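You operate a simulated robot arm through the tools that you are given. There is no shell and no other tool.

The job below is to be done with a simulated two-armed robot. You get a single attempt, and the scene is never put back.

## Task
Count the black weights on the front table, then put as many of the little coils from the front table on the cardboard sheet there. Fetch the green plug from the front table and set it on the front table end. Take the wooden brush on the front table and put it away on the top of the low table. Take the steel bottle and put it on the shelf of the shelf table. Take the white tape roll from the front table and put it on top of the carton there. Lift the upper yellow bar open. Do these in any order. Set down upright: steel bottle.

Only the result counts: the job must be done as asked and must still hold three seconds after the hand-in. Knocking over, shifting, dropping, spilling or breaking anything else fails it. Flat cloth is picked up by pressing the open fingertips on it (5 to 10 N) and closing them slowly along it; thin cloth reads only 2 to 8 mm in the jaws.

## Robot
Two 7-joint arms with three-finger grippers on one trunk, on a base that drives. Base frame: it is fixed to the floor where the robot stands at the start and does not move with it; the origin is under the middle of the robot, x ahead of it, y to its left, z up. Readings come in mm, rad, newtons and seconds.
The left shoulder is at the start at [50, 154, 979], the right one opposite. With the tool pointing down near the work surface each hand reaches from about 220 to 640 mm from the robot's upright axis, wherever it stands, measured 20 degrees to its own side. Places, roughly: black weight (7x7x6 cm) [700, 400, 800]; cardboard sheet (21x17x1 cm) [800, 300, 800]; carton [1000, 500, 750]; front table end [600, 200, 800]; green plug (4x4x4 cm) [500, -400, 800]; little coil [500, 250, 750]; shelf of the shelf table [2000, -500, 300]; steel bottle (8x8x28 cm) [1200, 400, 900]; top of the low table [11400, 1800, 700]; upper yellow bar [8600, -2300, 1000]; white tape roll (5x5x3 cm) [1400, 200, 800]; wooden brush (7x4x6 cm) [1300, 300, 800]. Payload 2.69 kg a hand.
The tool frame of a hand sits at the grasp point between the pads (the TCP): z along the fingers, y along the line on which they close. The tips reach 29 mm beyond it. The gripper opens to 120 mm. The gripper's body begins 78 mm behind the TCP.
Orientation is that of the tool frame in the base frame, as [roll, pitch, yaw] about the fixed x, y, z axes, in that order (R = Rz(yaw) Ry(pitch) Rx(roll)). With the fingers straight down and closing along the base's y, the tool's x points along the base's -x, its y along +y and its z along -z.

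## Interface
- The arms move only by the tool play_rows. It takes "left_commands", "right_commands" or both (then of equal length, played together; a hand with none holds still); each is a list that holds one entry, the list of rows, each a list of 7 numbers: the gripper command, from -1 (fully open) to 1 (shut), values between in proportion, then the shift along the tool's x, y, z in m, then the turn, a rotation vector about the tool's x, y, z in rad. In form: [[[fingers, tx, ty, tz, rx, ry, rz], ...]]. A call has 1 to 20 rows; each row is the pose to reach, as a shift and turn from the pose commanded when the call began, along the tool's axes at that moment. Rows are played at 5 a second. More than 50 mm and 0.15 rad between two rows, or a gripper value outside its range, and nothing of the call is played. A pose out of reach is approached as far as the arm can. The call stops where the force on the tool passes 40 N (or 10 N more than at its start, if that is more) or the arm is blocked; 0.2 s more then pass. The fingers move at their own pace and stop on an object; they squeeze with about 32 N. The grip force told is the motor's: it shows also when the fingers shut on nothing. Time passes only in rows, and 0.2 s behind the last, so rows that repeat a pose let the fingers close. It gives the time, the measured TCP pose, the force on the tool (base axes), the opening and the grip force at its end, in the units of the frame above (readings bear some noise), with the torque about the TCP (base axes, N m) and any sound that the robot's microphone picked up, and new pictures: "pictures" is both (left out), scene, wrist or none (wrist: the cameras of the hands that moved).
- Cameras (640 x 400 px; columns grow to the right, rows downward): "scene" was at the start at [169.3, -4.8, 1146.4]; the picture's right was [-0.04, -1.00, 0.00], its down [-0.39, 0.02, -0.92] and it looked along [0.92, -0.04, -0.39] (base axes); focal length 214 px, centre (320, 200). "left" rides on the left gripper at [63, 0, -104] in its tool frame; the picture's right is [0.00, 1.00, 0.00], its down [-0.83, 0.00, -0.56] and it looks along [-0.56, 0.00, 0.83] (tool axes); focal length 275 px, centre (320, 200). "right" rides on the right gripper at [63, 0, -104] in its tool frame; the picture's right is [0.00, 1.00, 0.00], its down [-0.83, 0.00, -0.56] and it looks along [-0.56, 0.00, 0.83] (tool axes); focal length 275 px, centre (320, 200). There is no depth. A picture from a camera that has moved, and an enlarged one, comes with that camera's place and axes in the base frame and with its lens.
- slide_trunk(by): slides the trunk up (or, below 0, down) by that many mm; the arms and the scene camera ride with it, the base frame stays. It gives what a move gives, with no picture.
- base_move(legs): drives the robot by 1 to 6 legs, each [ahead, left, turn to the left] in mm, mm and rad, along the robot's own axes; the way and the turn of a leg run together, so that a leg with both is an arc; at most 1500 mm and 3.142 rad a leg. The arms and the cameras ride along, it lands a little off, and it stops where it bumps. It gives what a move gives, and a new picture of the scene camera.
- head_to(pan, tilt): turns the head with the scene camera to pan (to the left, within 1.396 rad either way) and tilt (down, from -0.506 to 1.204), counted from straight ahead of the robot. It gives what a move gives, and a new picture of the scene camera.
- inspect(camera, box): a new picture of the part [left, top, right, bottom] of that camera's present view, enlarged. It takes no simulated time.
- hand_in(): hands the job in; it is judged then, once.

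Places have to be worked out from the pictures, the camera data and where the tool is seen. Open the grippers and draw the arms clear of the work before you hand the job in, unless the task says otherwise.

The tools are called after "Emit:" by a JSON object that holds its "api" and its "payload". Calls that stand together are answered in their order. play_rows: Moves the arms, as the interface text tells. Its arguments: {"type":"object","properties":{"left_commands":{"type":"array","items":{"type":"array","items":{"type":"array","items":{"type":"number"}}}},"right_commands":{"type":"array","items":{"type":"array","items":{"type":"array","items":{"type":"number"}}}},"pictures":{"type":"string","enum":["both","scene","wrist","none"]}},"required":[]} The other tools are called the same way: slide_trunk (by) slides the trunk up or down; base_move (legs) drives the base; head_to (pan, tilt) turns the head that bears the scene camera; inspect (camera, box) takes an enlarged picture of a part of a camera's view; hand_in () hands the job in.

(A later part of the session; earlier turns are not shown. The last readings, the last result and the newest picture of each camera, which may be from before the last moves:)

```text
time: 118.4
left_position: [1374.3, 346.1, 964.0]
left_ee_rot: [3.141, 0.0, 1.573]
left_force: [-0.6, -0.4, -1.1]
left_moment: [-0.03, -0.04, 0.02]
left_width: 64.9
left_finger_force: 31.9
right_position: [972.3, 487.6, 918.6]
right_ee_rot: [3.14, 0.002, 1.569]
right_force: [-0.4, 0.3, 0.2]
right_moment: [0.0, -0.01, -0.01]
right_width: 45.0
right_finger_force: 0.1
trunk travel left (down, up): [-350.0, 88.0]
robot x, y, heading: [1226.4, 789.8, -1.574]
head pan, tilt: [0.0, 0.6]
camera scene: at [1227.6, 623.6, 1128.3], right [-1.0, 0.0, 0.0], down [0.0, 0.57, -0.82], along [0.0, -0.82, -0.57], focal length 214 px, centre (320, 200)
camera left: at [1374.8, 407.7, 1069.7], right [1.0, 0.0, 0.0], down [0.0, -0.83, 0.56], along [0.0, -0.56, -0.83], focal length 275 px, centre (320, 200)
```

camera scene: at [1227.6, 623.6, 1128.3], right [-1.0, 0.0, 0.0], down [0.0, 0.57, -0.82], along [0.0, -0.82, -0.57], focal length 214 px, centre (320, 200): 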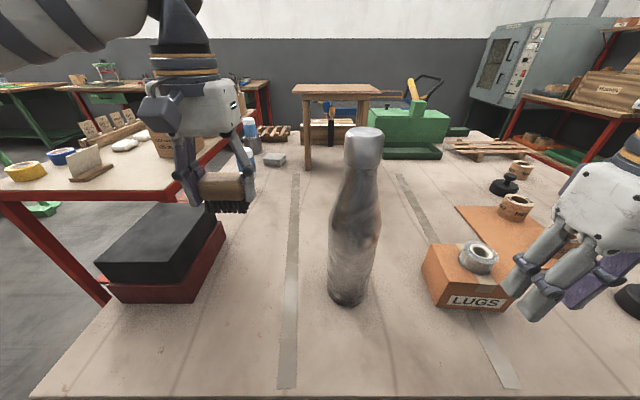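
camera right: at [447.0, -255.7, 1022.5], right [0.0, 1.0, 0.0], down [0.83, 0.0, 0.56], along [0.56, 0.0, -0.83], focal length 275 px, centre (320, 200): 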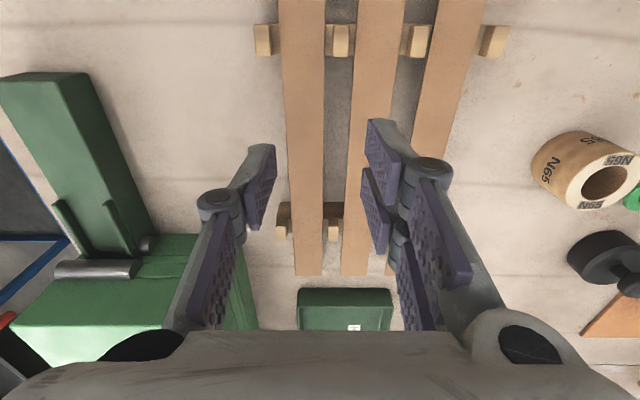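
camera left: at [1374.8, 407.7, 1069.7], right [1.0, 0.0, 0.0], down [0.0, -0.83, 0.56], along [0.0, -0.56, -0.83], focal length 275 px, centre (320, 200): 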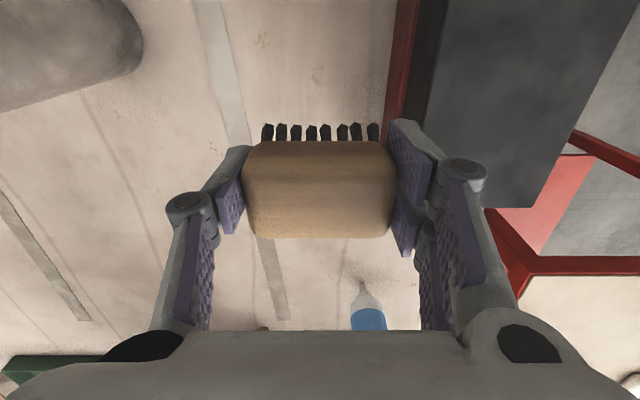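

The brush is secure. From here the bottle stands at about (1180, 381), top at z ≈ 1055. I back off 310 mm and then turn the right hand so its fingers point forward for the bottle.

Emit:
{"api": "base_move", "payload": {"legs": [[-310, 0, 0]]}}

Emit:
{"api": "play_rows", "payload": {"right_commands": [[[-1, -0.02, 0, 0, 0, -0.1428, 0], [-1, -0.04, 0, 0, 0, -0.2856, 0], [-1, -0.06, 0, 0, 0, -0.4284, 0], [-1, -0.08, 0, 0, 0, -0.5712, 0], [-1, -0.1, 0, 0, 0, -0.714, 0], [-1, -0.12, 0, 0, 0, -0.8568, 0], [-1, -0.14, 0, 0, 0, -0.9996, 0], [-1, -0.16, 0, 0, 0, -1.1424, 0], [-1, -0.18, 0, 0, 0, -1.2852, 0], [-1, -0.2, 0, 0, 0, -1.428, 0], [-1, -0.22, 0, 0, 0, -1.5708, 0], [-1, -0.22, 0, 0, 0, -1.5708, 0]]], "pictures": "both"}}

```text
time: 120.5
left_position: [1374.0, 652.7, 964.9]
left_ee_rot: [-3.141, 0.003, 1.571]
left_force: [0.3, 1.0, -0.1]
left_moment: [-0.02, 0.03, -0.05]
left_width: 64.8
left_finger_force: 32.1
right_position: [972.4, 795.6, 918.2]
right_ee_rot: [3.14, 0.001, 1.569]
right_force: [-0.6, 0.0, 0.5]
right_moment: [0.0, -0.02, 0.0]
right_width: 45.2
right_finger_force: 0.1
trunk travel left (down, up): [-350.0, 88.0]
robot x, y, heading: [1225.9, 1096.7, -1.574]
head pan, tilt: [0.0, 0.6]
camera scene: at [1227.8, 931.6, 1128.4], right [-1.0, 0.0, 0.0], down [0.0, 0.56, -0.83], along [0.0, -0.83, -0.56], focal length 214 px, centre (320, 200)
```

scene: 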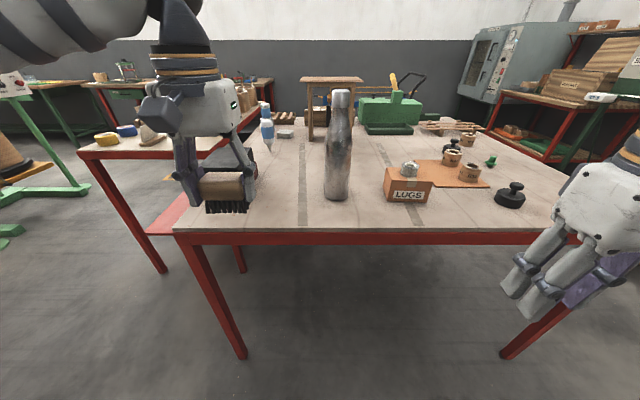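

```text
time: 123.1
left_position: [1373.4, 652.7, 964.3]
left_ee_rot: [3.141, 0.0, 1.571]
left_force: [-0.1, 0.1, -0.6]
left_moment: [0.02, 0.01, 0.01]
left_width: 64.9
left_finger_force: 32.6
right_position: [972.7, 610.3, 919.6]
right_ee_rot: [3.136, 1.286, 1.567]
right_force: [0.3, -0.4, 0.3]
right_moment: [0.0, -0.01, 0.05]
right_width: 120.1
right_finger_force: 0.1
right hand out of reach, approached as far as the arm can: row 6, 7, 8, 9, 10, 11, 12
trunk travel left (down, up): [-350.0, 88.0]
robot x, y, heading: [1228.8, 1096.9, -1.573]
head pan, tilt: [0.0, 0.6]
camera scene: at [1227.8, 931.1, 1128.3], right [-1.0, 0.0, 0.0], down [0.0, 0.56, -0.83], along [0.0, -0.83, -0.56], focal length 214 px, centre (320, 200)
camera right: at [972.2, 728.2, 887.6], right [1.0, 0.0, 0.0], down [0.0, 0.3, 0.95], along [0.0, -0.95, 0.3], focal length 275 px, centre (320, 200)
```

scene: 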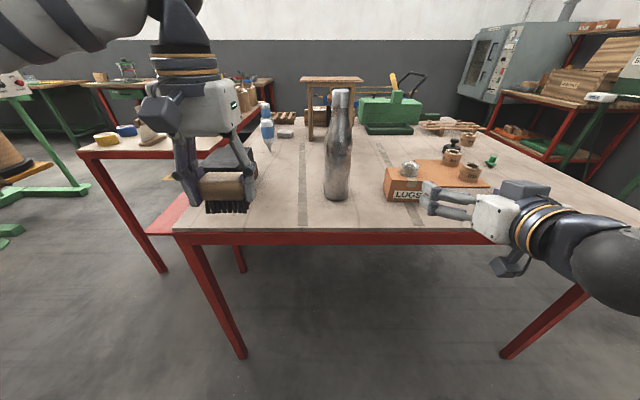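
right: 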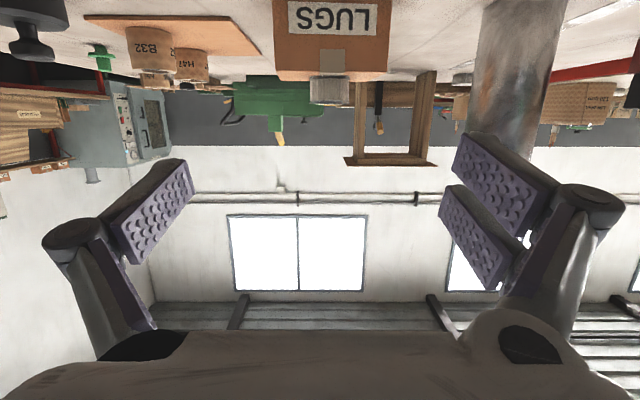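

The right hand reached 74° of the 90° before a limit; the wrist is too close to the body. I extend it further forward while finishing the turn.

Emit:
{"api": "play_rows", "payload": {"right_commands": [[[-1, -0.01, 0, 0.035, 0, -0.05, 0], [-1, -0.02, 0, 0.07, 0, -0.12, 0], [-1, -0.03, 0, 0.1, 0, -0.2, 0], [-1, -0.035, 0, 0.12, 0, -0.285, 0], [-1, -0.035, 0, 0.12, 0, -0.285, 0]]], "pictures": "scene"}}

```text
time: 124.3
left_position: [1374.5, 652.1, 965.3]
left_ee_rot: [3.141, 0.0, 1.57]
left_force: [-1.4, 0.9, -1.4]
left_moment: [0.02, 0.01, -0.03]
left_width: 65.0
left_finger_force: 31.9
right_position: [987.8, 511.5, 998.1]
right_ee_rot: [-2.412, 1.483, 2.404]
right_force: [-1.0, 0.4, 0.2]
right_moment: [0.03, -0.02, 0.02]
right_width: 119.8
right_finger_force: 0.0
right hand out of reach, approached as far as the arm can: row 1, 2, 3, 4, 5
trunk travel left (down, up): [-350.0, 88.0]
robot x, y, heading: [1226.4, 1096.1, -1.568]
head pan, tilt: [0.0, 0.6]
camera scene: at [1227.1, 931.3, 1128.3], right [-1.0, 0.0, 0.0], down [0.0, 0.56, -0.83], along [0.0, -0.83, -0.56], focal length 214 px, centre (320, 200)
```

scene: 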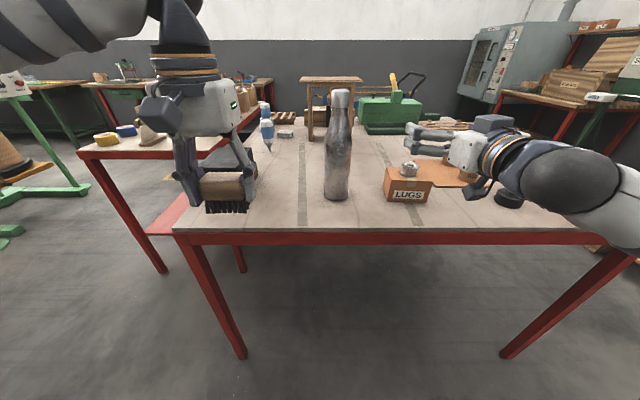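

The arm cannot hold the fingers fully level here, but a tilt of about 45° will grip the upright bottle just as well (the closing line stays level). I bring the right hand to that tilt.

Emit:
{"api": "play_rows", "payload": {"right_commands": [[[-1, 0.0127, 0.0008, -0.0207, 0.0124, 0.118, 0.0164], [-1, 0.0253, 0.0015, -0.0413, 0.0247, 0.2359, 0.0328], [-1, 0.038, 0.0023, -0.062, 0.0371, 0.3539, 0.0492], [-1, 0.0507, 0.003, -0.0827, 0.0495, 0.4718, 0.0655], [-1, 0.0633, 0.0038, -0.1033, 0.0618, 0.5898, 0.0819], [-1, 0.076, 0.0045, -0.124, 0.0742, 0.7077, 0.0983], [-1, 0.076, 0.0045, -0.124, 0.0742, 0.7077, 0.0983]]], "pictures": "scene"}}

```text
time: 125.9
left_position: [1374.0, 653.1, 964.3]
left_ee_rot: [3.141, 0.0, 1.572]
left_force: [0.2, 0.6, -0.7]
left_moment: [-0.01, 0.0, -0.01]
left_width: 65.0
left_finger_force: 32.1
right_position: [975.5, 641.2, 930.9]
right_ee_rot: [3.139, 0.798, 1.571]
right_force: [-0.2, 0.1, -0.2]
right_moment: [0.02, -0.01, -0.01]
right_width: 119.9
right_finger_force: 0.1
trunk travel left (down, up): [-350.0, 88.0]
robot x, y, heading: [1223.4, 1096.9, -1.57]
head pan, tilt: [0.0, 0.6]
camera scene: at [1227.8, 931.1, 1128.3], right [-1.0, 0.0, 0.0], down [0.0, 0.56, -0.83], along [0.0, -0.83, -0.56], focal length 214 px, centre (320, 200)
```

scene: 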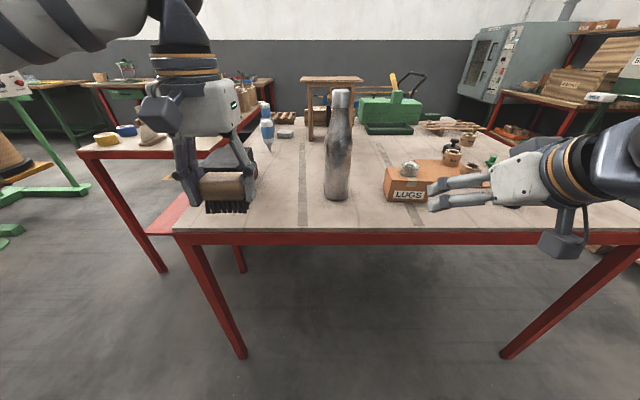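

The right hand now holds a clean 46° tilt. I plan to grip the bottle about 95 mm above its base, so I lower the right hand to z ≈ 873 and raise the brush hand, then shift left to line up with the bottle's x.

Emit:
{"api": "play_rows", "payload": {"left_commands": [[[1, 0, 0, -0.025, 0, 0, 0], [1, 0, 0, -0.05, 0, 0, 0], [1, 0, 0, -0.05, 0, 0, 0]]], "right_commands": [[[-1, 0.02, 0, 0.02, 0, 0, 0], [-1, 0.0416, 0, 0.0404, 0, 0, 0], [-1, 0.0416, 0, 0.0404, 0, 0, 0]]], "pictures": "none"}}

Emit:
{"api": "base_move", "payload": {"legs": [[0, 206, 0]]}}

```text
time: 126.7
left_position: [1375.6, 653.5, 1015.6]
left_ee_rot: [-3.14, 0.0, 1.571]
left_force: [0.7, 0.9, -1.0]
left_moment: [-0.03, 0.04, 0.0]
left_width: 64.8
left_finger_force: 31.9
right_position: [975.9, 640.1, 873.7]
right_ee_rot: [3.14, 0.8, 1.571]
right_force: [0.1, -0.3, -0.1]
right_moment: [0.06, 0.01, 0.02]
right_width: 119.8
right_finger_force: 0.0
trunk travel left (down, up): [-350.0, 88.0]
robot x, y, heading: [1231.6, 1096.8, -1.57]
head pan, tilt: [0.0, 0.6]
```

```text
time: 128.9
left_position: [1579.6, 653.4, 1014.2]
left_ee_rot: [3.14, 0.001, 1.573]
left_force: [0.0, 0.5, 0.1]
left_moment: [0.0, -0.01, 0.0]
left_width: 65.1
left_finger_force: 31.9
right_position: [1179.6, 639.7, 873.0]
right_ee_rot: [3.139, 0.798, 1.573]
right_force: [0.3, -0.1, -0.2]
right_moment: [0.04, 0.02, 0.02]
right_width: 120.1
right_finger_force: 0.0
trunk travel left (down, up): [-350.0, 88.0]
robot x, y, heading: [1433.3, 1094.4, -1.569]
head pan, tilt: [0.0, 0.6]
camera scene: at [1432.3, 931.1, 1128.3], right [-1.0, 0.0, 0.0], down [0.0, 0.56, -0.83], along [0.0, -0.83, -0.56], focal length 214 px, centre (320, 200)
```

scene: 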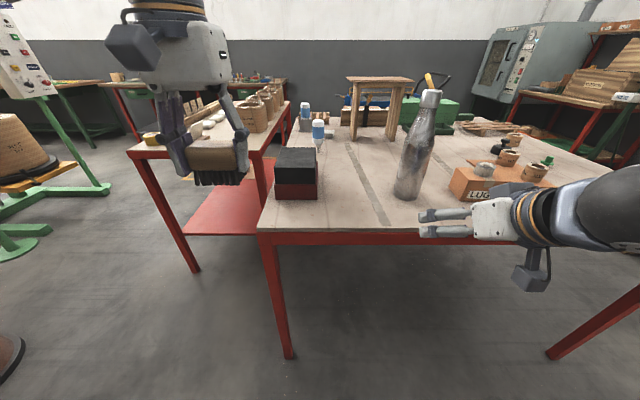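

The bottle is lined up with the right hand at x ≈ 1180. I drive 160 mm ahead and check through the right wrist camera.

Emit:
{"api": "base_move", "payload": {"legs": [[160, 0, 0]]}}

Emit:
{"api": "inspect", "payload": {"camera": "right", "box": [0, 0, 640, 400]}}

```text
time: 130.3
left_position: [1580.1, 494.7, 1015.3]
left_ee_rot: [-3.141, -0.001, 1.572]
left_force: [0.4, -0.7, -0.9]
left_moment: [0.0, 0.01, 0.01]
left_width: 64.8
left_finger_force: 32.4
right_position: [1181.4, 481.3, 874.2]
right_ee_rot: [3.139, 0.8, 1.572]
right_force: [-0.1, 0.1, -0.1]
right_moment: [-0.02, -0.02, -0.02]
right_width: 119.8
right_finger_force: 0.1
trunk travel left (down, up): [-350.0, 88.0]
robot x, y, heading: [1431.8, 938.1, -1.573]
head pan, tilt: [0.0, 0.6]
camera scene: at [1432.3, 772.3, 1128.2], right [-1.0, 0.0, 0.0], down [0.0, 0.57, -0.82], along [0.0, -0.82, -0.57], focal length 214 px, centre (320, 200)
```

scene: 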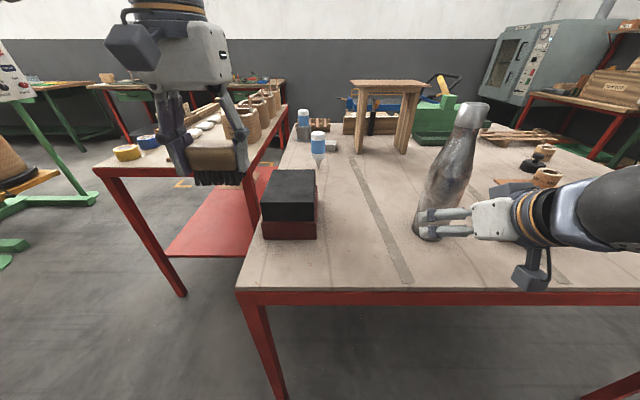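

```text
1.00 times, centred on (320, 200) of right (not enlarged: the box is as wide or as high as the picture)
camera zoom: at [1180.2, 600.7, 900.6], right [1.0, 0.01, 0.0], down [0.0, -0.18, 0.98], along [0.01, -0.98, -0.18], focal length 275 px, centre (320, 200)
```

zoom: 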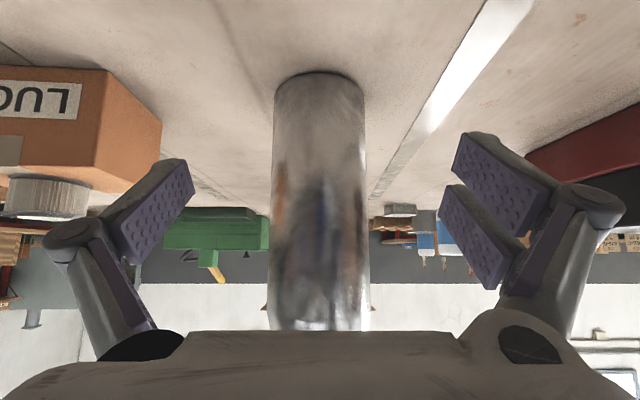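

The bottle is exactly centred between the open fingers. I drive the last 90 mm so the TCP comes to the bottle's axis.

Emit:
{"api": "base_move", "payload": {"legs": [[90, 0, 0]]}}

Emit:
{"api": "inspect", "payload": {"camera": "right", "box": [0, 0, 640, 400]}}

```text
time: 131.4
left_position: [1578.5, 403.9, 1014.9]
left_ee_rot: [-3.14, 0.0, 1.57]
left_force: [0.6, -0.4, -0.5]
left_moment: [0.0, -0.01, -0.02]
left_width: 64.7
left_finger_force: 31.2
right_position: [1179.9, 391.7, 873.0]
right_ee_rot: [3.14, 0.799, 1.573]
right_force: [0.5, 1.2, 1.1]
right_moment: [-0.11, 0.01, -0.02]
right_width: 120.0
right_finger_force: 0.1
trunk travel left (down, up): [-350.0, 88.0]
robot x, y, heading: [1433.0, 849.7, -1.57]
head pan, tilt: [0.0, 0.6]
camera scene: at [1432.2, 681.7, 1128.2], right [-1.0, 0.0, 0.0], down [0.0, 0.57, -0.82], along [0.0, -0.82, -0.57], focal length 214 px, centre (320, 200)
```

scene: 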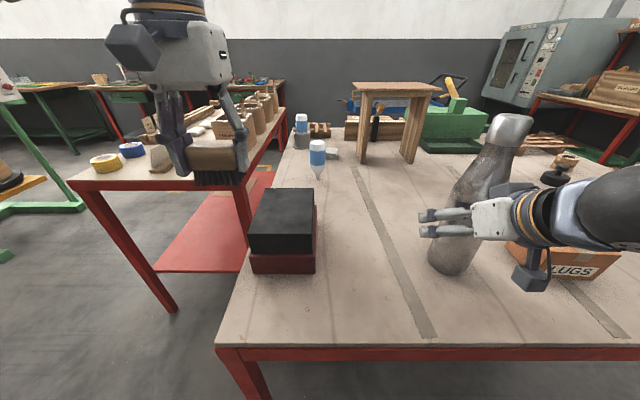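

```text
1.00 times, centred on (320, 200) of right (not enlarged: the box is as wide or as high as the picture)
camera zoom: at [1179.8, 510.4, 900.8], right [1.0, 0.01, 0.0], down [0.0, -0.18, 0.98], along [0.01, -0.98, -0.18], focal length 275 px, centre (320, 200)
```

zoom: 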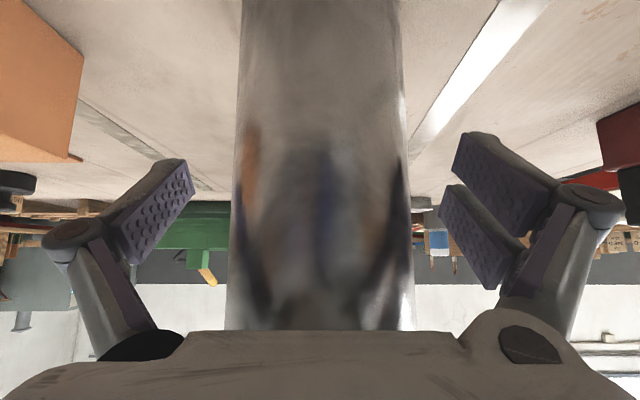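

The bottle axis lies about 12 mm beyond the TCP. I advance 7 mm more with the arm, then close the fingers slowly.

Emit:
{"api": "play_rows", "payload": {"right_commands": [[[-1, -0.0049, 0.0005, 0.005, 0, 0, 0], [-0.7, -0.0049, 0.0005, 0.005, 0, 0, 0], [-0.5, -0.0049, 0.0005, 0.005, 0, 0, 0], [-0.35, -0.0049, 0.0005, 0.005, 0, 0, 0], [0.0, -0.0049, 0.0005, 0.005, 0, 0, 0], [1, -0.0049, 0.0005, 0.005, 0, 0, 0], [1, -0.0049, 0.0005, 0.005, 0, 0, 0]]], "pictures": "both"}}

```text
time: 133.0
left_position: [1578.6, 404.7, 1014.6]
left_ee_rot: [3.141, 0.0, 1.569]
left_force: [0.7, 0.1, -1.1]
left_moment: [0.01, 0.01, 0.0]
left_width: 64.8
left_finger_force: 32.3
right_position: [1180.4, 383.6, 873.6]
right_ee_rot: [3.14, 0.8, 1.573]
right_force: [1.0, 1.5, -0.7]
right_moment: [-0.12, 0.01, -0.02]
right_width: 69.6
right_finger_force: 32.2
trunk travel left (down, up): [-350.0, 88.0]
robot x, y, heading: [1433.4, 849.4, -1.574]
head pan, tilt: [0.0, 0.6]
camera scene: at [1432.2, 682.3, 1128.3], right [-1.0, 0.0, 0.0], down [0.0, 0.56, -0.83], along [0.0, -0.83, -0.56], focal length 214 px, centre (320, 200)
camera right: at [1180.5, 504.1, 900.7], right [1.0, 0.01, 0.0], down [0.0, -0.18, 0.98], along [0.01, -0.98, -0.18], focal length 275 px, centre (320, 200)
```

scene: 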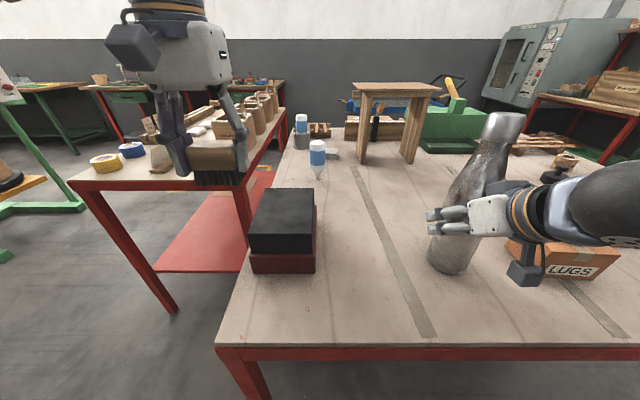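
right: 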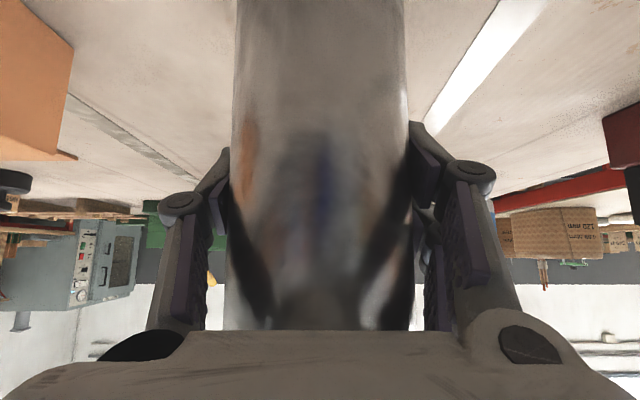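

The bottle is gripped (69.6 mm). I lift it 25 mm slowly and check that it hangs straight.

Emit:
{"api": "play_rows", "payload": {"right_commands": [[[1, -0.0036, 0, -0.0035, 0, 0, 0], [1, -0.0072, 0, -0.007, 0, 0, 0], [1, -0.0125, 0, -0.0122, 0, 0, 0], [1, -0.018, 0, -0.0174, 0, 0, 0], [1, -0.018, 0, -0.0174, 0, 0, 0]]], "pictures": "both"}}

```text
time: 134.2
left_position: [1578.7, 403.5, 1015.0]
left_ee_rot: [3.141, -0.001, 1.569]
left_force: [0.1, -0.2, -0.9]
left_moment: [0.01, 0.02, -0.01]
left_width: 64.9
left_finger_force: 32.4
right_position: [1180.2, 383.4, 899.1]
right_ee_rot: [3.139, 0.798, 1.572]
right_force: [0.8, 0.2, -7.0]
right_moment: [0.0, 0.0, 0.02]
right_width: 69.4
right_finger_force: 32.0
trunk travel left (down, up): [-350.0, 88.0]
robot x, y, heading: [1430.5, 847.7, -1.573]
head pan, tilt: [0.0, 0.6]
camera scene: at [1431.9, 681.8, 1128.2], right [-1.0, 0.0, 0.0], down [0.0, 0.57, -0.82], along [0.0, -0.82, -0.57], focal length 214 px, centre (320, 200)
camera right: at [1180.5, 503.7, 925.9], right [1.0, 0.01, 0.0], down [0.0, -0.18, 0.98], along [0.01, -0.98, -0.18], focal length 275 px, centre (320, 200)
```

scene: 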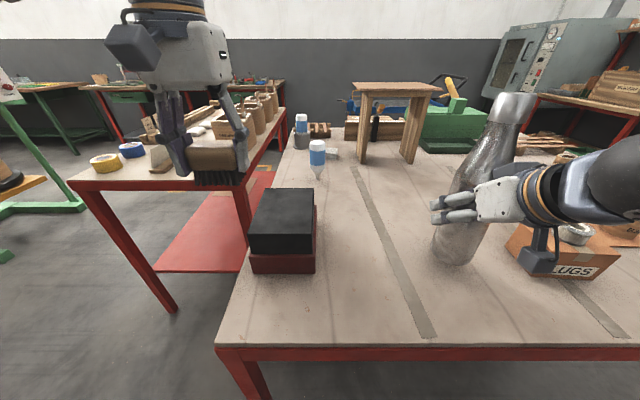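
right: 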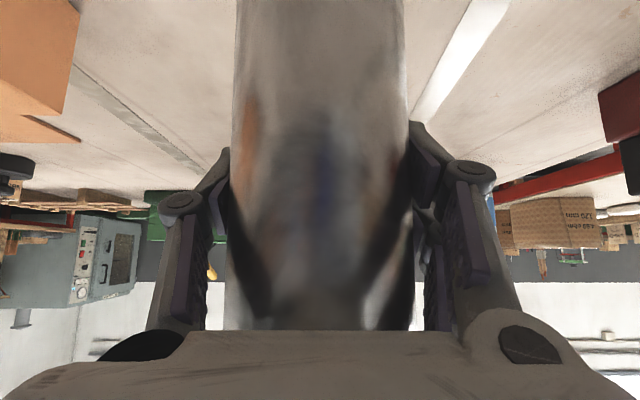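

The bottle hangs straight (about 0.7 kg, no torque). I lift 30 mm more and back away from the table.

Emit:
{"api": "play_rows", "payload": {"right_commands": [[[1, -0.01, 0, -0.0098, 0, 0, 0], [1, -0.0215, 0, -0.021, 0, 0, 0], [1, -0.0215, 0, -0.021, 0, 0, 0]]], "pictures": "none"}}

Emit:
{"api": "base_move", "payload": {"legs": [[-340, 0, 0]]}}

Emit:
{"api": "head_to", "payload": {"pan": -0.9, "tilt": 0.5}}

Emit:
{"api": "head_to", "payload": {"pan": 0.9, "tilt": 0.5}}

```text
time: 135.0
left_position: [1578.9, 403.1, 1014.4]
left_ee_rot: [3.141, 0.0, 1.571]
left_force: [-0.3, 0.0, -0.2]
left_moment: [0.03, 0.01, 0.01]
left_width: 64.9
left_finger_force: 32.0
right_position: [1180.9, 383.8, 929.2]
right_ee_rot: [3.14, 0.798, 1.573]
right_force: [0.1, 0.1, -5.9]
right_moment: [-0.01, -0.02, 0.02]
right_width: 69.7
right_finger_force: 31.6
trunk travel left (down, up): [-350.0, 88.0]
robot x, y, heading: [1433.0, 849.7, -1.565]
head pan, tilt: [0.0, 0.6]
```

```text
time: 137.3
left_position: [1578.6, 744.2, 1015.2]
left_ee_rot: [3.141, 0.0, 1.57]
left_force: [0.8, 0.2, -0.4]
left_moment: [-0.02, -0.04, -0.01]
left_width: 64.7
left_finger_force: 31.8
right_position: [1180.0, 725.8, 928.7]
right_ee_rot: [3.14, 0.799, 1.57]
right_force: [0.4, 0.5, -5.6]
right_moment: [-0.02, -0.01, 0.02]
right_width: 69.4
right_finger_force: 32.0
trunk travel left (down, up): [-350.0, 88.0]
robot x, y, heading: [1432.2, 1191.0, -1.574]
head pan, tilt: [0.0, 0.6]
camera scene: at [1431.9, 1023.1, 1128.3], right [-1.0, 0.0, 0.0], down [0.0, 0.56, -0.83], along [0.0, -0.83, -0.56], focal length 214 px, centre (320, 200)
```

scene: 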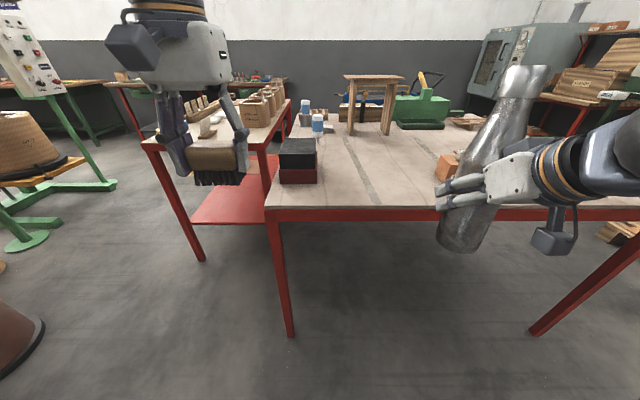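

```text
time: 138.5
left_position: [1578.6, 743.9, 1013.7]
left_ee_rot: [-3.14, 0.001, 1.567]
left_force: [0.3, 0.3, -0.5]
left_moment: [0.0, -0.01, 0.0]
left_width: 64.9
left_finger_force: 31.9
right_position: [1179.0, 724.8, 928.2]
right_ee_rot: [3.14, 0.8, 1.571]
right_force: [0.3, -0.4, -5.7]
right_moment: [-0.06, 0.0, -0.01]
right_width: 69.5
right_finger_force: 31.8
trunk travel left (down, up): [-350.0, 88.0]
robot x, y, heading: [1431.8, 1188.7, -1.571]
head pan, tilt: [-0.901, 0.499]
camera scene: at [1360.8, 1054.6, 1137.3], right [-0.62, 0.78, 0.0], down [0.38, 0.3, -0.88], along [-0.69, -0.54, -0.48], focal length 214 px, centre (320, 200)
```

scene: 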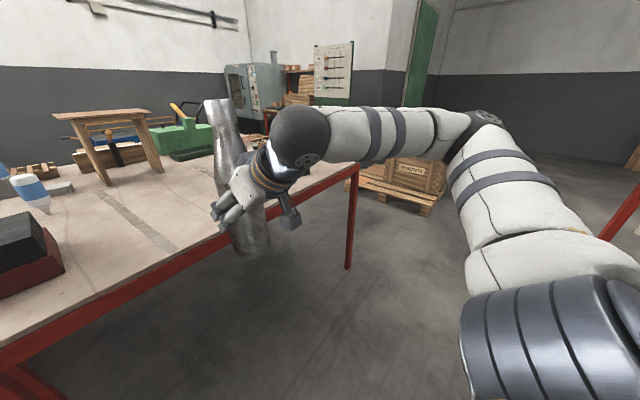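

```text
time: 140.3
left_position: [1577.8, 744.1, 1014.5]
left_ee_rot: [3.14, 0.0, 1.57]
left_force: [-0.1, -0.1, -0.6]
left_moment: [0.01, 0.01, -0.03]
left_width: 64.9
left_finger_force: 31.4
right_position: [1178.6, 724.2, 928.9]
right_ee_rot: [3.138, 0.798, 1.569]
right_force: [0.7, 0.3, -6.0]
right_moment: [-0.04, -0.01, 0.02]
right_width: 69.6
right_finger_force: 32.7
trunk travel left (down, up): [-350.0, 88.0]
robot x, y, heading: [1433.7, 1189.6, -1.577]
head pan, tilt: [0.901, 0.499]
camera scene: at [1503.3, 1054.3, 1137.3], right [-0.62, -0.78, 0.0], down [-0.37, 0.3, -0.88], along [0.69, -0.55, -0.48], focal length 214 px, centre (320, 200)
```

scene: 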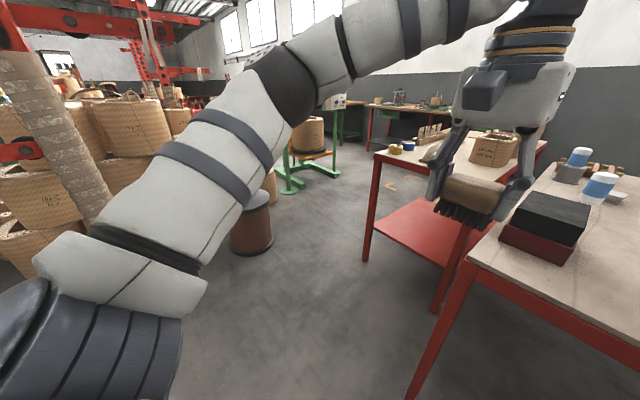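

Elbows reach about 0.5 m to the sides; the floor toward the shelf table is free (drum at about (2815, 650) is low). I strafe left to x ≈ 2250 and look at the shelf table's end.

Emit:
{"api": "base_move", "payload": {"legs": [[0, 817, 0]]}}

Emit:
{"api": "head_to", "payload": {"pan": -0.2, "tilt": 0.6}}

```text
time: 146.9
left_position: [2394.2, 738.3, 1014.8]
left_ee_rot: [3.141, 0.0, 1.561]
left_force: [-0.4, 0.4, -0.7]
left_moment: [0.03, 0.0, 0.03]
left_width: 65.0
left_finger_force: 31.9
right_position: [1994.6, 721.9, 929.1]
right_ee_rot: [3.139, 0.8, 1.562]
right_force: [0.6, -1.0, -5.5]
right_moment: [-0.04, -0.01, -0.01]
right_width: 69.4
right_finger_force: 32.2
trunk travel left (down, up): [-350.0, 88.0]
robot x, y, heading: [2249.8, 1182.4, -1.578]
head pan, tilt: [0.901, 0.499]
camera scene: at [2321.6, 1049.2, 1137.3], right [-0.63, -0.78, 0.0], down [-0.37, 0.3, -0.88], along [0.68, -0.55, -0.48], focal length 214 px, centre (320, 200)
```

scene: 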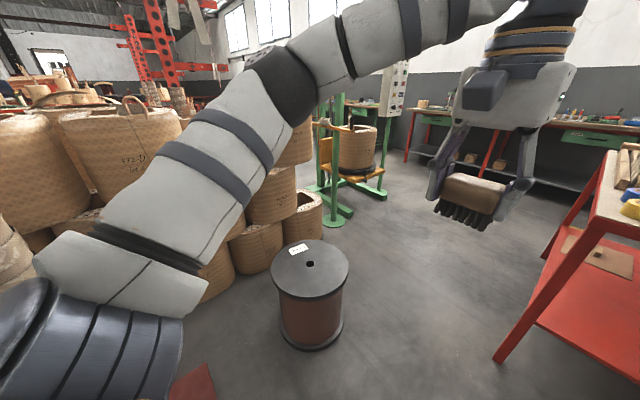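

```text
time: 148.3
left_position: [2393.8, 738.7, 1014.1]
left_ee_rot: [-3.142, 0.002, 1.561]
left_force: [0.2, -0.3, -1.6]
left_moment: [-0.04, -0.01, -0.01]
left_width: 64.9
left_finger_force: 32.1
right_position: [1995.0, 722.1, 927.6]
right_ee_rot: [3.139, 0.8, 1.562]
right_force: [-0.1, 0.1, -7.3]
right_moment: [0.01, -0.01, -0.01]
right_width: 69.4
right_finger_force: 31.8
trunk travel left (down, up): [-350.0, 88.0]
robot x, y, heading: [2252.2, 1182.8, -1.58]
head pan, tilt: [-0.201, 0.6]
camera scene: at [2232.4, 1019.9, 1128.2], right [-0.98, 0.21, 0.0], down [0.12, 0.55, -0.82], along [-0.17, -0.81, -0.57], focal length 214 px, centre (320, 200)
```

scene: 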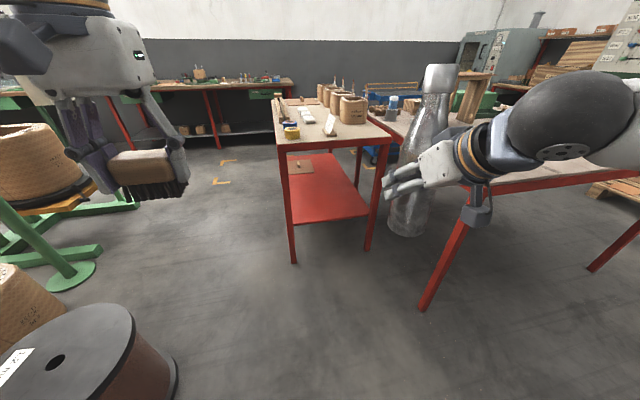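

The shelf table's end is at y ≈ 75, x 1696–2216; its shelf is at z ≈ 315 with about 450 mm of headroom. I lower the trunk fully and move the brush hand outward.

Emit:
{"api": "slide_trunk", "payload": {"by": -345}}

Emit:
{"api": "play_rows", "payload": {"left_commands": [[[1, 0.02, 0.03, 0, 0, 0, 0], [1, 0.04, 0.06, 0, 0, 0, 0], [1, 0.06, 0.09, 0, 0, 0, 0], [1, 0.06, 0.09, 0, 0, 0, 0]]], "right_commands": [[[1, 0.025, 0, 0.0242, 0, 0, 0], [1, 0.05, 0, 0.0485, 0, 0, 0], [1, 0.075, 0, 0.0727, 0, 0, 0], [1, 0.075, 0, 0.0727, 0, 0, 0]]], "pictures": "scene"}}

```text
time: 151.7
left_position: [2394.8, 738.7, 669.9]
left_ee_rot: [-3.141, 0.002, 1.561]
left_force: [0.9, 0.0, -1.4]
left_moment: [0.02, -0.02, 0.0]
left_width: 64.9
left_finger_force: 32.1
right_position: [1995.3, 702.3, 566.1]
right_ee_rot: [3.138, 0.734, 1.561]
right_force: [-0.3, -0.5, -5.2]
right_moment: [-0.03, 0.02, -0.04]
right_width: 69.3
right_finger_force: 31.6
trunk travel left (down, up): [-5.0, 433.0]
robot x, y, heading: [2251.5, 1184.4, -1.58]
head pan, tilt: [-0.201, 0.6]
```

```text
time: 152.7
left_position: [2475.4, 796.0, 651.0]
left_ee_rot: [-3.139, 0.0, 1.562]
left_force: [-0.4, 0.0, -0.5]
left_moment: [0.0, 0.0, 0.0]
left_width: 64.9
left_finger_force: 31.6
left hand out of reach, approached as far as the arm can: row 2, 3, 4
right_position: [1990.7, 683.9, 461.4]
right_ee_rot: [3.138, 0.733, 1.562]
right_force: [-0.1, -0.1, -6.0]
right_moment: [-0.05, 0.01, 0.0]
right_width: 69.5
right_finger_force: 31.8
right hand out of reach, approached as far as the arm can: row 1, 2, 3, 4
trunk travel left (down, up): [-5.0, 433.0]
robot x, y, heading: [2254.0, 1182.0, -1.581]
head pan, tilt: [-0.201, 0.6]
camera scene: at [2231.4, 913.5, 768.4], right [-0.98, 0.21, 0.0], down [0.12, 0.55, -0.82], along [-0.17, -0.81, -0.57], focal length 214 px, centre (320, 200)
```

scene: 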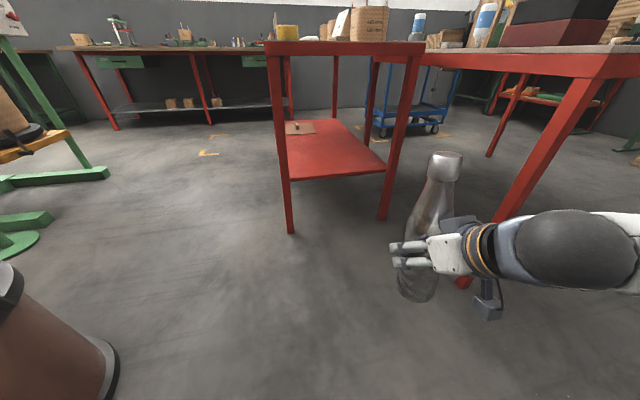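

The trunk leans forward as it lowers, so the right arm is folded too tightly and its tilt fell to 42°. I extend the right hand forward about 90 mm and restore the 46° tilt so the bottle is upright again.

Emit:
{"api": "play_rows", "payload": {"right_commands": [[[1, -0.017, 0, 0.023, 0, -0.02, 0], [1, -0.034, 0, 0.046, 0, -0.045, 0], [1, -0.052, 0, 0.068, 0, -0.067, 0], [1, -0.052, 0, 0.068, 0, -0.067, 0]]], "pictures": "both"}}

```text
time: 153.7
left_position: [2474.4, 797.3, 650.8]
left_ee_rot: [-3.14, 0.001, 1.563]
left_force: [0.4, 0.1, -0.8]
left_moment: [-0.04, 0.0, 0.01]
left_width: 64.9
left_finger_force: 31.9
right_position: [1991.9, 600.1, 445.9]
right_ee_rot: [3.138, 0.8, 1.561]
right_force: [-0.2, -0.2, -6.3]
right_moment: [-0.04, 0.01, 0.04]
right_width: 69.2
right_finger_force: 31.9
trunk travel left (down, up): [-5.0, 433.0]
robot x, y, heading: [2253.8, 1182.4, -1.58]
head pan, tilt: [-0.201, 0.6]
camera scene: at [2231.4, 913.5, 768.3], right [-0.98, 0.21, 0.0], down [0.12, 0.55, -0.82], along [-0.17, -0.81, -0.57], focal length 214 px, centre (320, 200)
camera right: at [1991.8, 719.1, 472.7], right [1.0, 0.0, 0.0], down [0.0, -0.18, 0.98], along [0.0, -0.98, -0.18], focal length 275 px, centre (320, 200)
```

scene: 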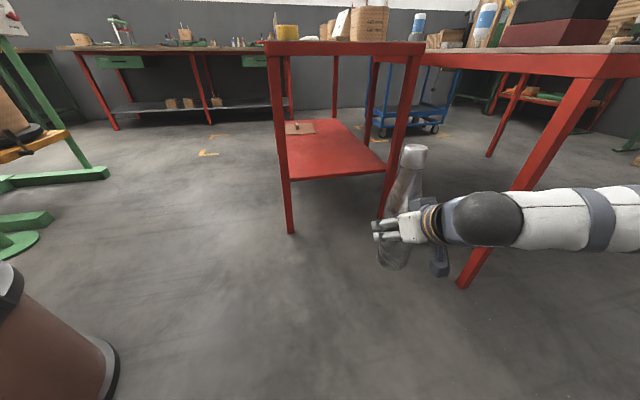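
right: 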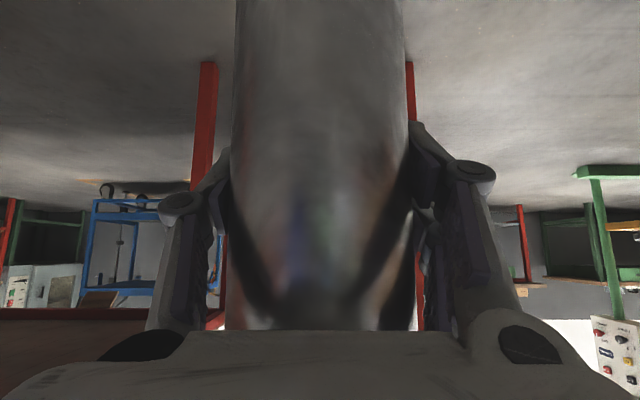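

The bottle is upright again with its base at z ≈ 351; the shelf surface is at about 305 and the frame's underside at 764. I drive 500 mm ahead and check before entering.

Emit:
{"api": "base_move", "payload": {"legs": [[500, 0, 0]]}}

```text
time: 156.6
left_position: [2469.7, 295.2, 650.3]
left_ee_rot: [-3.139, -0.001, 1.56]
left_force: [0.7, 0.2, -1.2]
left_moment: [0.02, -0.01, -0.02]
left_width: 65.0
left_finger_force: 31.8
right_position: [1983.4, 100.5, 445.6]
right_ee_rot: [3.138, 0.801, 1.56]
right_force: [0.3, -0.1, -5.3]
right_moment: [-0.02, 0.0, -0.01]
right_width: 69.3
right_finger_force: 32.6
trunk travel left (down, up): [-5.0, 433.0]
robot x, y, heading: [2248.0, 683.4, -1.582]
head pan, tilt: [-0.201, 0.6]
camera scene: at [2225.9, 413.7, 768.4], right [-0.98, 0.21, 0.0], down [0.12, 0.55, -0.82], along [-0.17, -0.81, -0.57], focal length 214 px, centre (320, 200)
```

scene: 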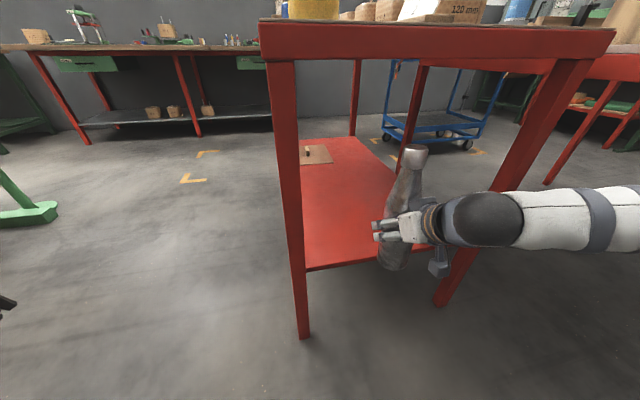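

I zoom in on the shelf edge and legs to pin down the shelf's height and front edge.

Emit:
{"api": "inspect", "payload": {"camera": "scene", "box": [260, 180, 420, 280]}}

Emit:
{"api": "inspect", "payload": {"camera": "scene", "box": [260, 10, 460, 135]}}

Emit:
{"api": "inspect", "payload": {"camera": "scene", "box": [270, 260, 490, 398]}}

```text
4.00 times, centred on (340, 230) of scene
camera zoom: at [2225.9, 413.7, 768.4], right [-0.98, 0.21, 0.0], down [0.12, 0.55, -0.82], along [-0.17, -0.81, -0.57], focal length 858 px, centre (240, 80)
```

zoom: 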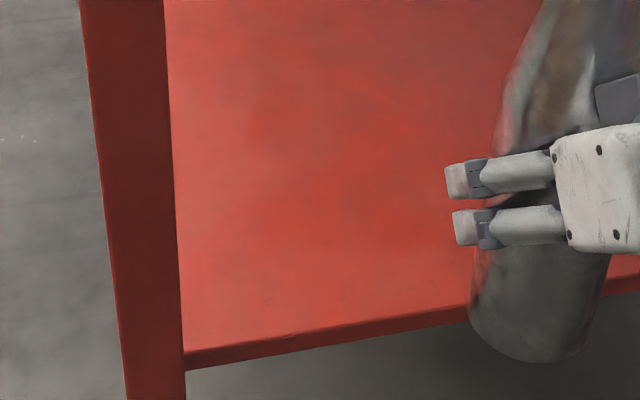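

```text
3.20 times, centred on (360, 72) of scene
camera zoom: at [2225.9, 413.7, 768.4], right [-0.98, 0.21, 0.0], down [0.12, 0.55, -0.82], along [-0.17, -0.81, -0.57], focal length 686 px, centre (192, 608)
```

zoom: 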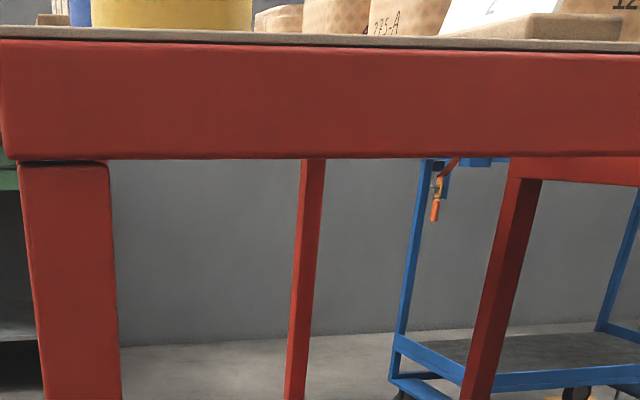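

```text
2.90 times, centred on (380, 329) of scene
camera zoom: at [2225.9, 413.7, 768.4], right [-0.98, 0.21, 0.0], down [0.12, 0.55, -0.82], along [-0.17, -0.81, -0.57], focal length 622 px, centre (146, -174)
```

zoom: 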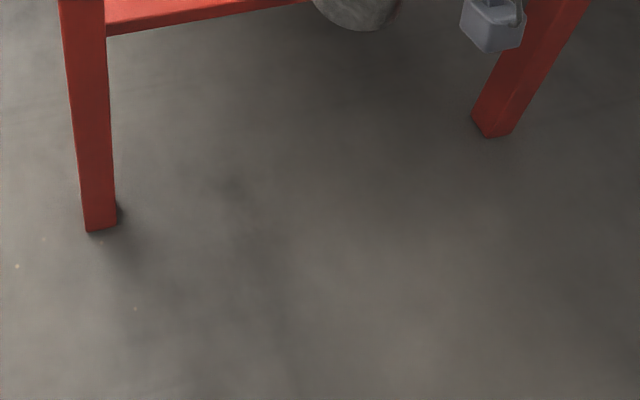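

Leg fronts are at y ≈ 89 and the frame's underside at z ≈ 760; the shelf height is somewhere in 290–345. I raise the bottle 45 mm for a safe entry.

Emit:
{"api": "play_rows", "payload": {"right_commands": [[[1, -0.016, 0, -0.0157, 0, 0, 0], [1, -0.0323, 0, -0.0314, 0, 0, 0], [1, -0.0323, 0, -0.0314, 0, 0, 0]]], "pictures": "scene"}}

```text
time: 157.4
left_position: [2469.7, 295.8, 650.3]
left_ee_rot: [-3.14, 0.0, 1.561]
left_force: [0.5, 0.2, -0.6]
left_moment: [0.02, -0.02, 0.06]
left_width: 64.8
left_finger_force: 32.0
right_position: [1983.1, 101.0, 491.3]
right_ee_rot: [3.139, 0.8, 1.56]
right_force: [-0.2, 0.8, -5.5]
right_moment: [-0.05, 0.02, -0.01]
right_width: 69.4
right_finger_force: 32.4
trunk travel left (down, up): [-5.0, 433.0]
robot x, y, heading: [2245.3, 683.9, -1.577]
head pan, tilt: [-0.201, 0.6]
camera scene: at [2225.9, 413.7, 768.4], right [-0.98, 0.21, 0.0], down [0.12, 0.55, -0.82], along [-0.17, -0.81, -0.57], focal length 214 px, centre (320, 200)
```

scene: 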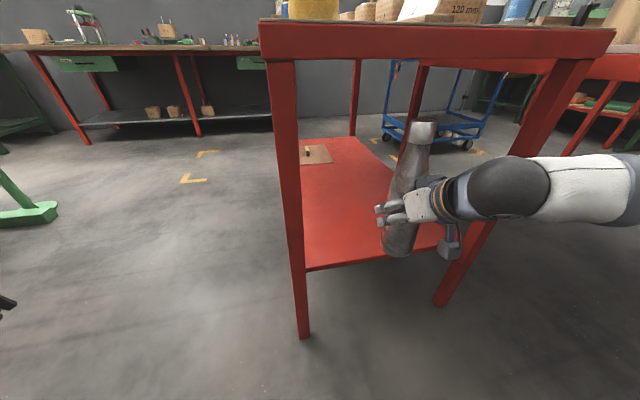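

The wrist will pass well below the frame. I drive 135 mm ahead to bring the bottle over the shelf.

Emit:
{"api": "base_move", "payload": {"legs": [[135, 0, 0]]}}

Emit:
{"api": "inspect", "payload": {"camera": "right", "box": [0, 0, 640, 400]}}

Emit:
{"api": "inspect", "payload": {"camera": "scene", "box": [260, 150, 500, 300]}}

```text
time: 158.7
left_position: [2468.2, 161.3, 650.3]
left_ee_rot: [-3.138, 0.002, 1.558]
left_force: [-0.1, 0.5, -1.4]
left_moment: [0.02, -0.01, -0.05]
left_width: 65.0
left_finger_force: 32.4
right_position: [1982.7, -33.9, 490.4]
right_ee_rot: [3.137, 0.8, 1.558]
right_force: [0.4, -0.4, -6.2]
right_moment: [-0.03, 0.04, 0.0]
right_width: 69.7
right_finger_force: 32.1
trunk travel left (down, up): [-5.0, 433.0]
robot x, y, heading: [2244.8, 552.5, -1.587]
head pan, tilt: [-0.201, 0.6]
camera scene: at [2223.9, 279.1, 768.4], right [-0.98, 0.21, 0.0], down [0.12, 0.55, -0.82], along [-0.17, -0.81, -0.57], focal length 214 px, centre (320, 200)
```

scene: 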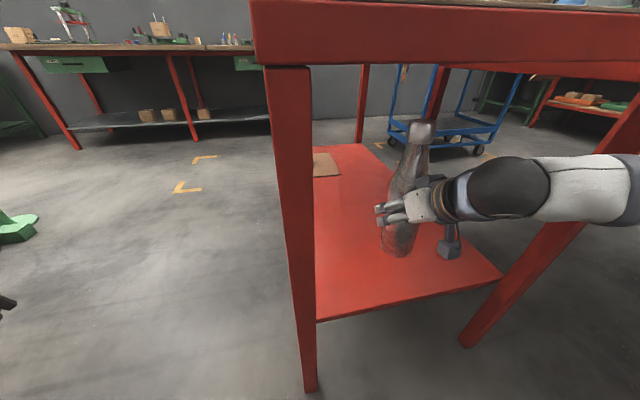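

```text
1.00 times, centred on (320, 200) of right (not enlarged: the box is as wide or as high as the picture)
camera zoom: at [1983.4, 86.4, 518.2], right [1.0, -0.01, 0.0], down [0.0, -0.18, 0.98], along [-0.01, -0.98, -0.18], focal length 275 px, centre (320, 200)
```

zoom: 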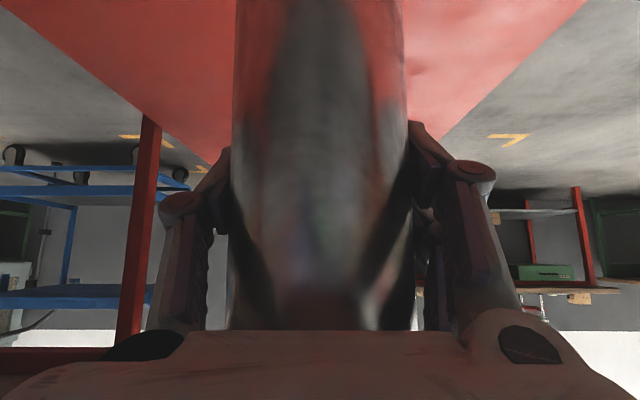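

```text
2.67 times, centred on (380, 225) of scene
camera zoom: at [2223.9, 279.1, 768.4], right [-0.98, 0.21, 0.0], down [0.12, 0.55, -0.82], along [-0.17, -0.81, -0.57], focal length 572 px, centre (160, 133)
```

zoom: 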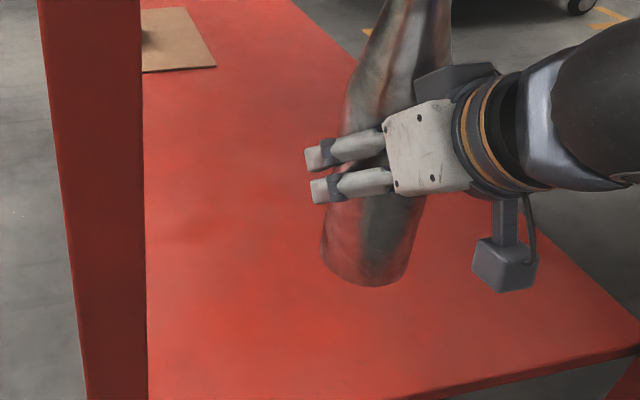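

The bottle is over the shelf, about 90 mm inside its edge; triangulating gives the shelf surface at z ≈ 317. I lower 58 mm first.

Emit:
{"api": "play_rows", "payload": {"right_commands": [[[1, 0.0143, 0, 0.0139, 0, 0, 0], [1, 0.0287, 0, 0.0279, 0, 0, 0], [1, 0.0416, 0, 0.0404, 0, 0, 0], [1, 0.0416, 0, 0.0404, 0, 0, 0]]], "pictures": "scene"}}

```text
time: 159.7
left_position: [2467.0, 161.9, 649.2]
left_ee_rot: [-3.139, 0.002, 1.561]
left_force: [-0.8, -0.4, -1.0]
left_moment: [-0.02, -0.02, 0.04]
left_width: 65.0
left_finger_force: 32.2
right_position: [1982.0, -32.7, 431.3]
right_ee_rot: [3.138, 0.801, 1.56]
right_force: [0.0, -0.1, -5.6]
right_moment: [-0.05, -0.03, 0.01]
right_width: 69.5
right_finger_force: 31.8
trunk travel left (down, up): [-5.0, 433.0]
robot x, y, heading: [2243.1, 550.7, -1.581]
head pan, tilt: [-0.201, 0.6]
camera scene: at [2223.9, 279.0, 768.3], right [-0.98, 0.21, 0.0], down [0.12, 0.55, -0.82], along [-0.17, -0.81, -0.57], focal length 214 px, centre (320, 200)
```

scene: 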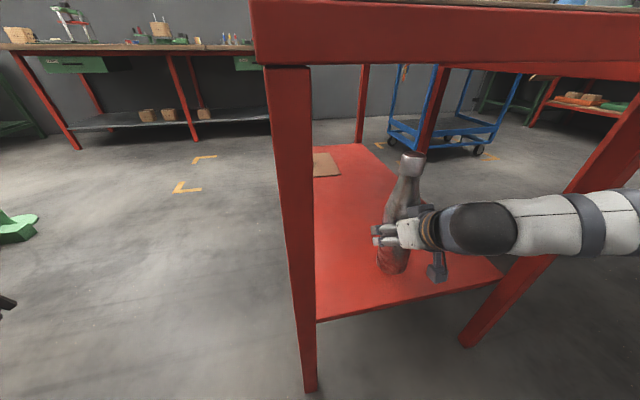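

Still free; I lower in 4 mm steps until the weight comes off the hand.

Emit:
{"api": "play_rows", "payload": {"right_commands": [[[1, 0.0029, 0, 0.0028, 0, 0, 0], [1, 0.0057, 0, 0.0056, 0, 0, 0], [1, 0.0086, 0, 0.0084, 0, 0, 0], [1, 0.0108, 0, 0.0105, 0, 0, 0]]], "pictures": "none"}}

```text
time: 160.7
left_position: [2465.9, 160.4, 649.6]
left_ee_rot: [-3.141, 0.003, 1.559]
left_force: [1.1, 0.0, -0.4]
left_moment: [0.02, 0.0, 0.01]
left_width: 64.8
left_finger_force: 32.2
right_position: [1984.1, -32.7, 417.3]
right_ee_rot: [3.138, 0.801, 1.558]
right_force: [-0.8, -0.2, -4.9]
right_moment: [-0.02, 0.01, 0.06]
right_width: 69.4
right_finger_force: 31.9
trunk travel left (down, up): [-5.0, 433.0]
robot x, y, heading: [2244.9, 552.6, -1.58]
head pan, tilt: [-0.201, 0.6]
```

Emit:
{"api": "play_rows", "payload": {"right_commands": [[[1, 0.0022, 0, 0.0021, 0, 0, 0], [1, 0.0043, 0, 0.0042, 0, 0, 0], [1, 0.0065, 0, 0.0063, 0, 0, 0]]], "pictures": "none"}}

```text
time: 161.5
left_position: [2467.0, 161.8, 650.1]
left_ee_rot: [-3.141, 0.002, 1.559]
left_force: [-0.2, 0.5, -0.1]
left_moment: [0.0, -0.01, -0.03]
left_width: 65.3
left_finger_force: 31.7
right_position: [1981.3, -33.9, 408.3]
right_ee_rot: [3.138, 0.798, 1.557]
right_force: [-0.3, 0.4, -5.0]
right_moment: [-0.05, -0.02, 0.01]
right_width: 69.5
right_finger_force: 32.1
trunk travel left (down, up): [-5.0, 433.0]
robot x, y, heading: [2250.9, 549.7, -1.583]
head pan, tilt: [-0.201, 0.6]
```

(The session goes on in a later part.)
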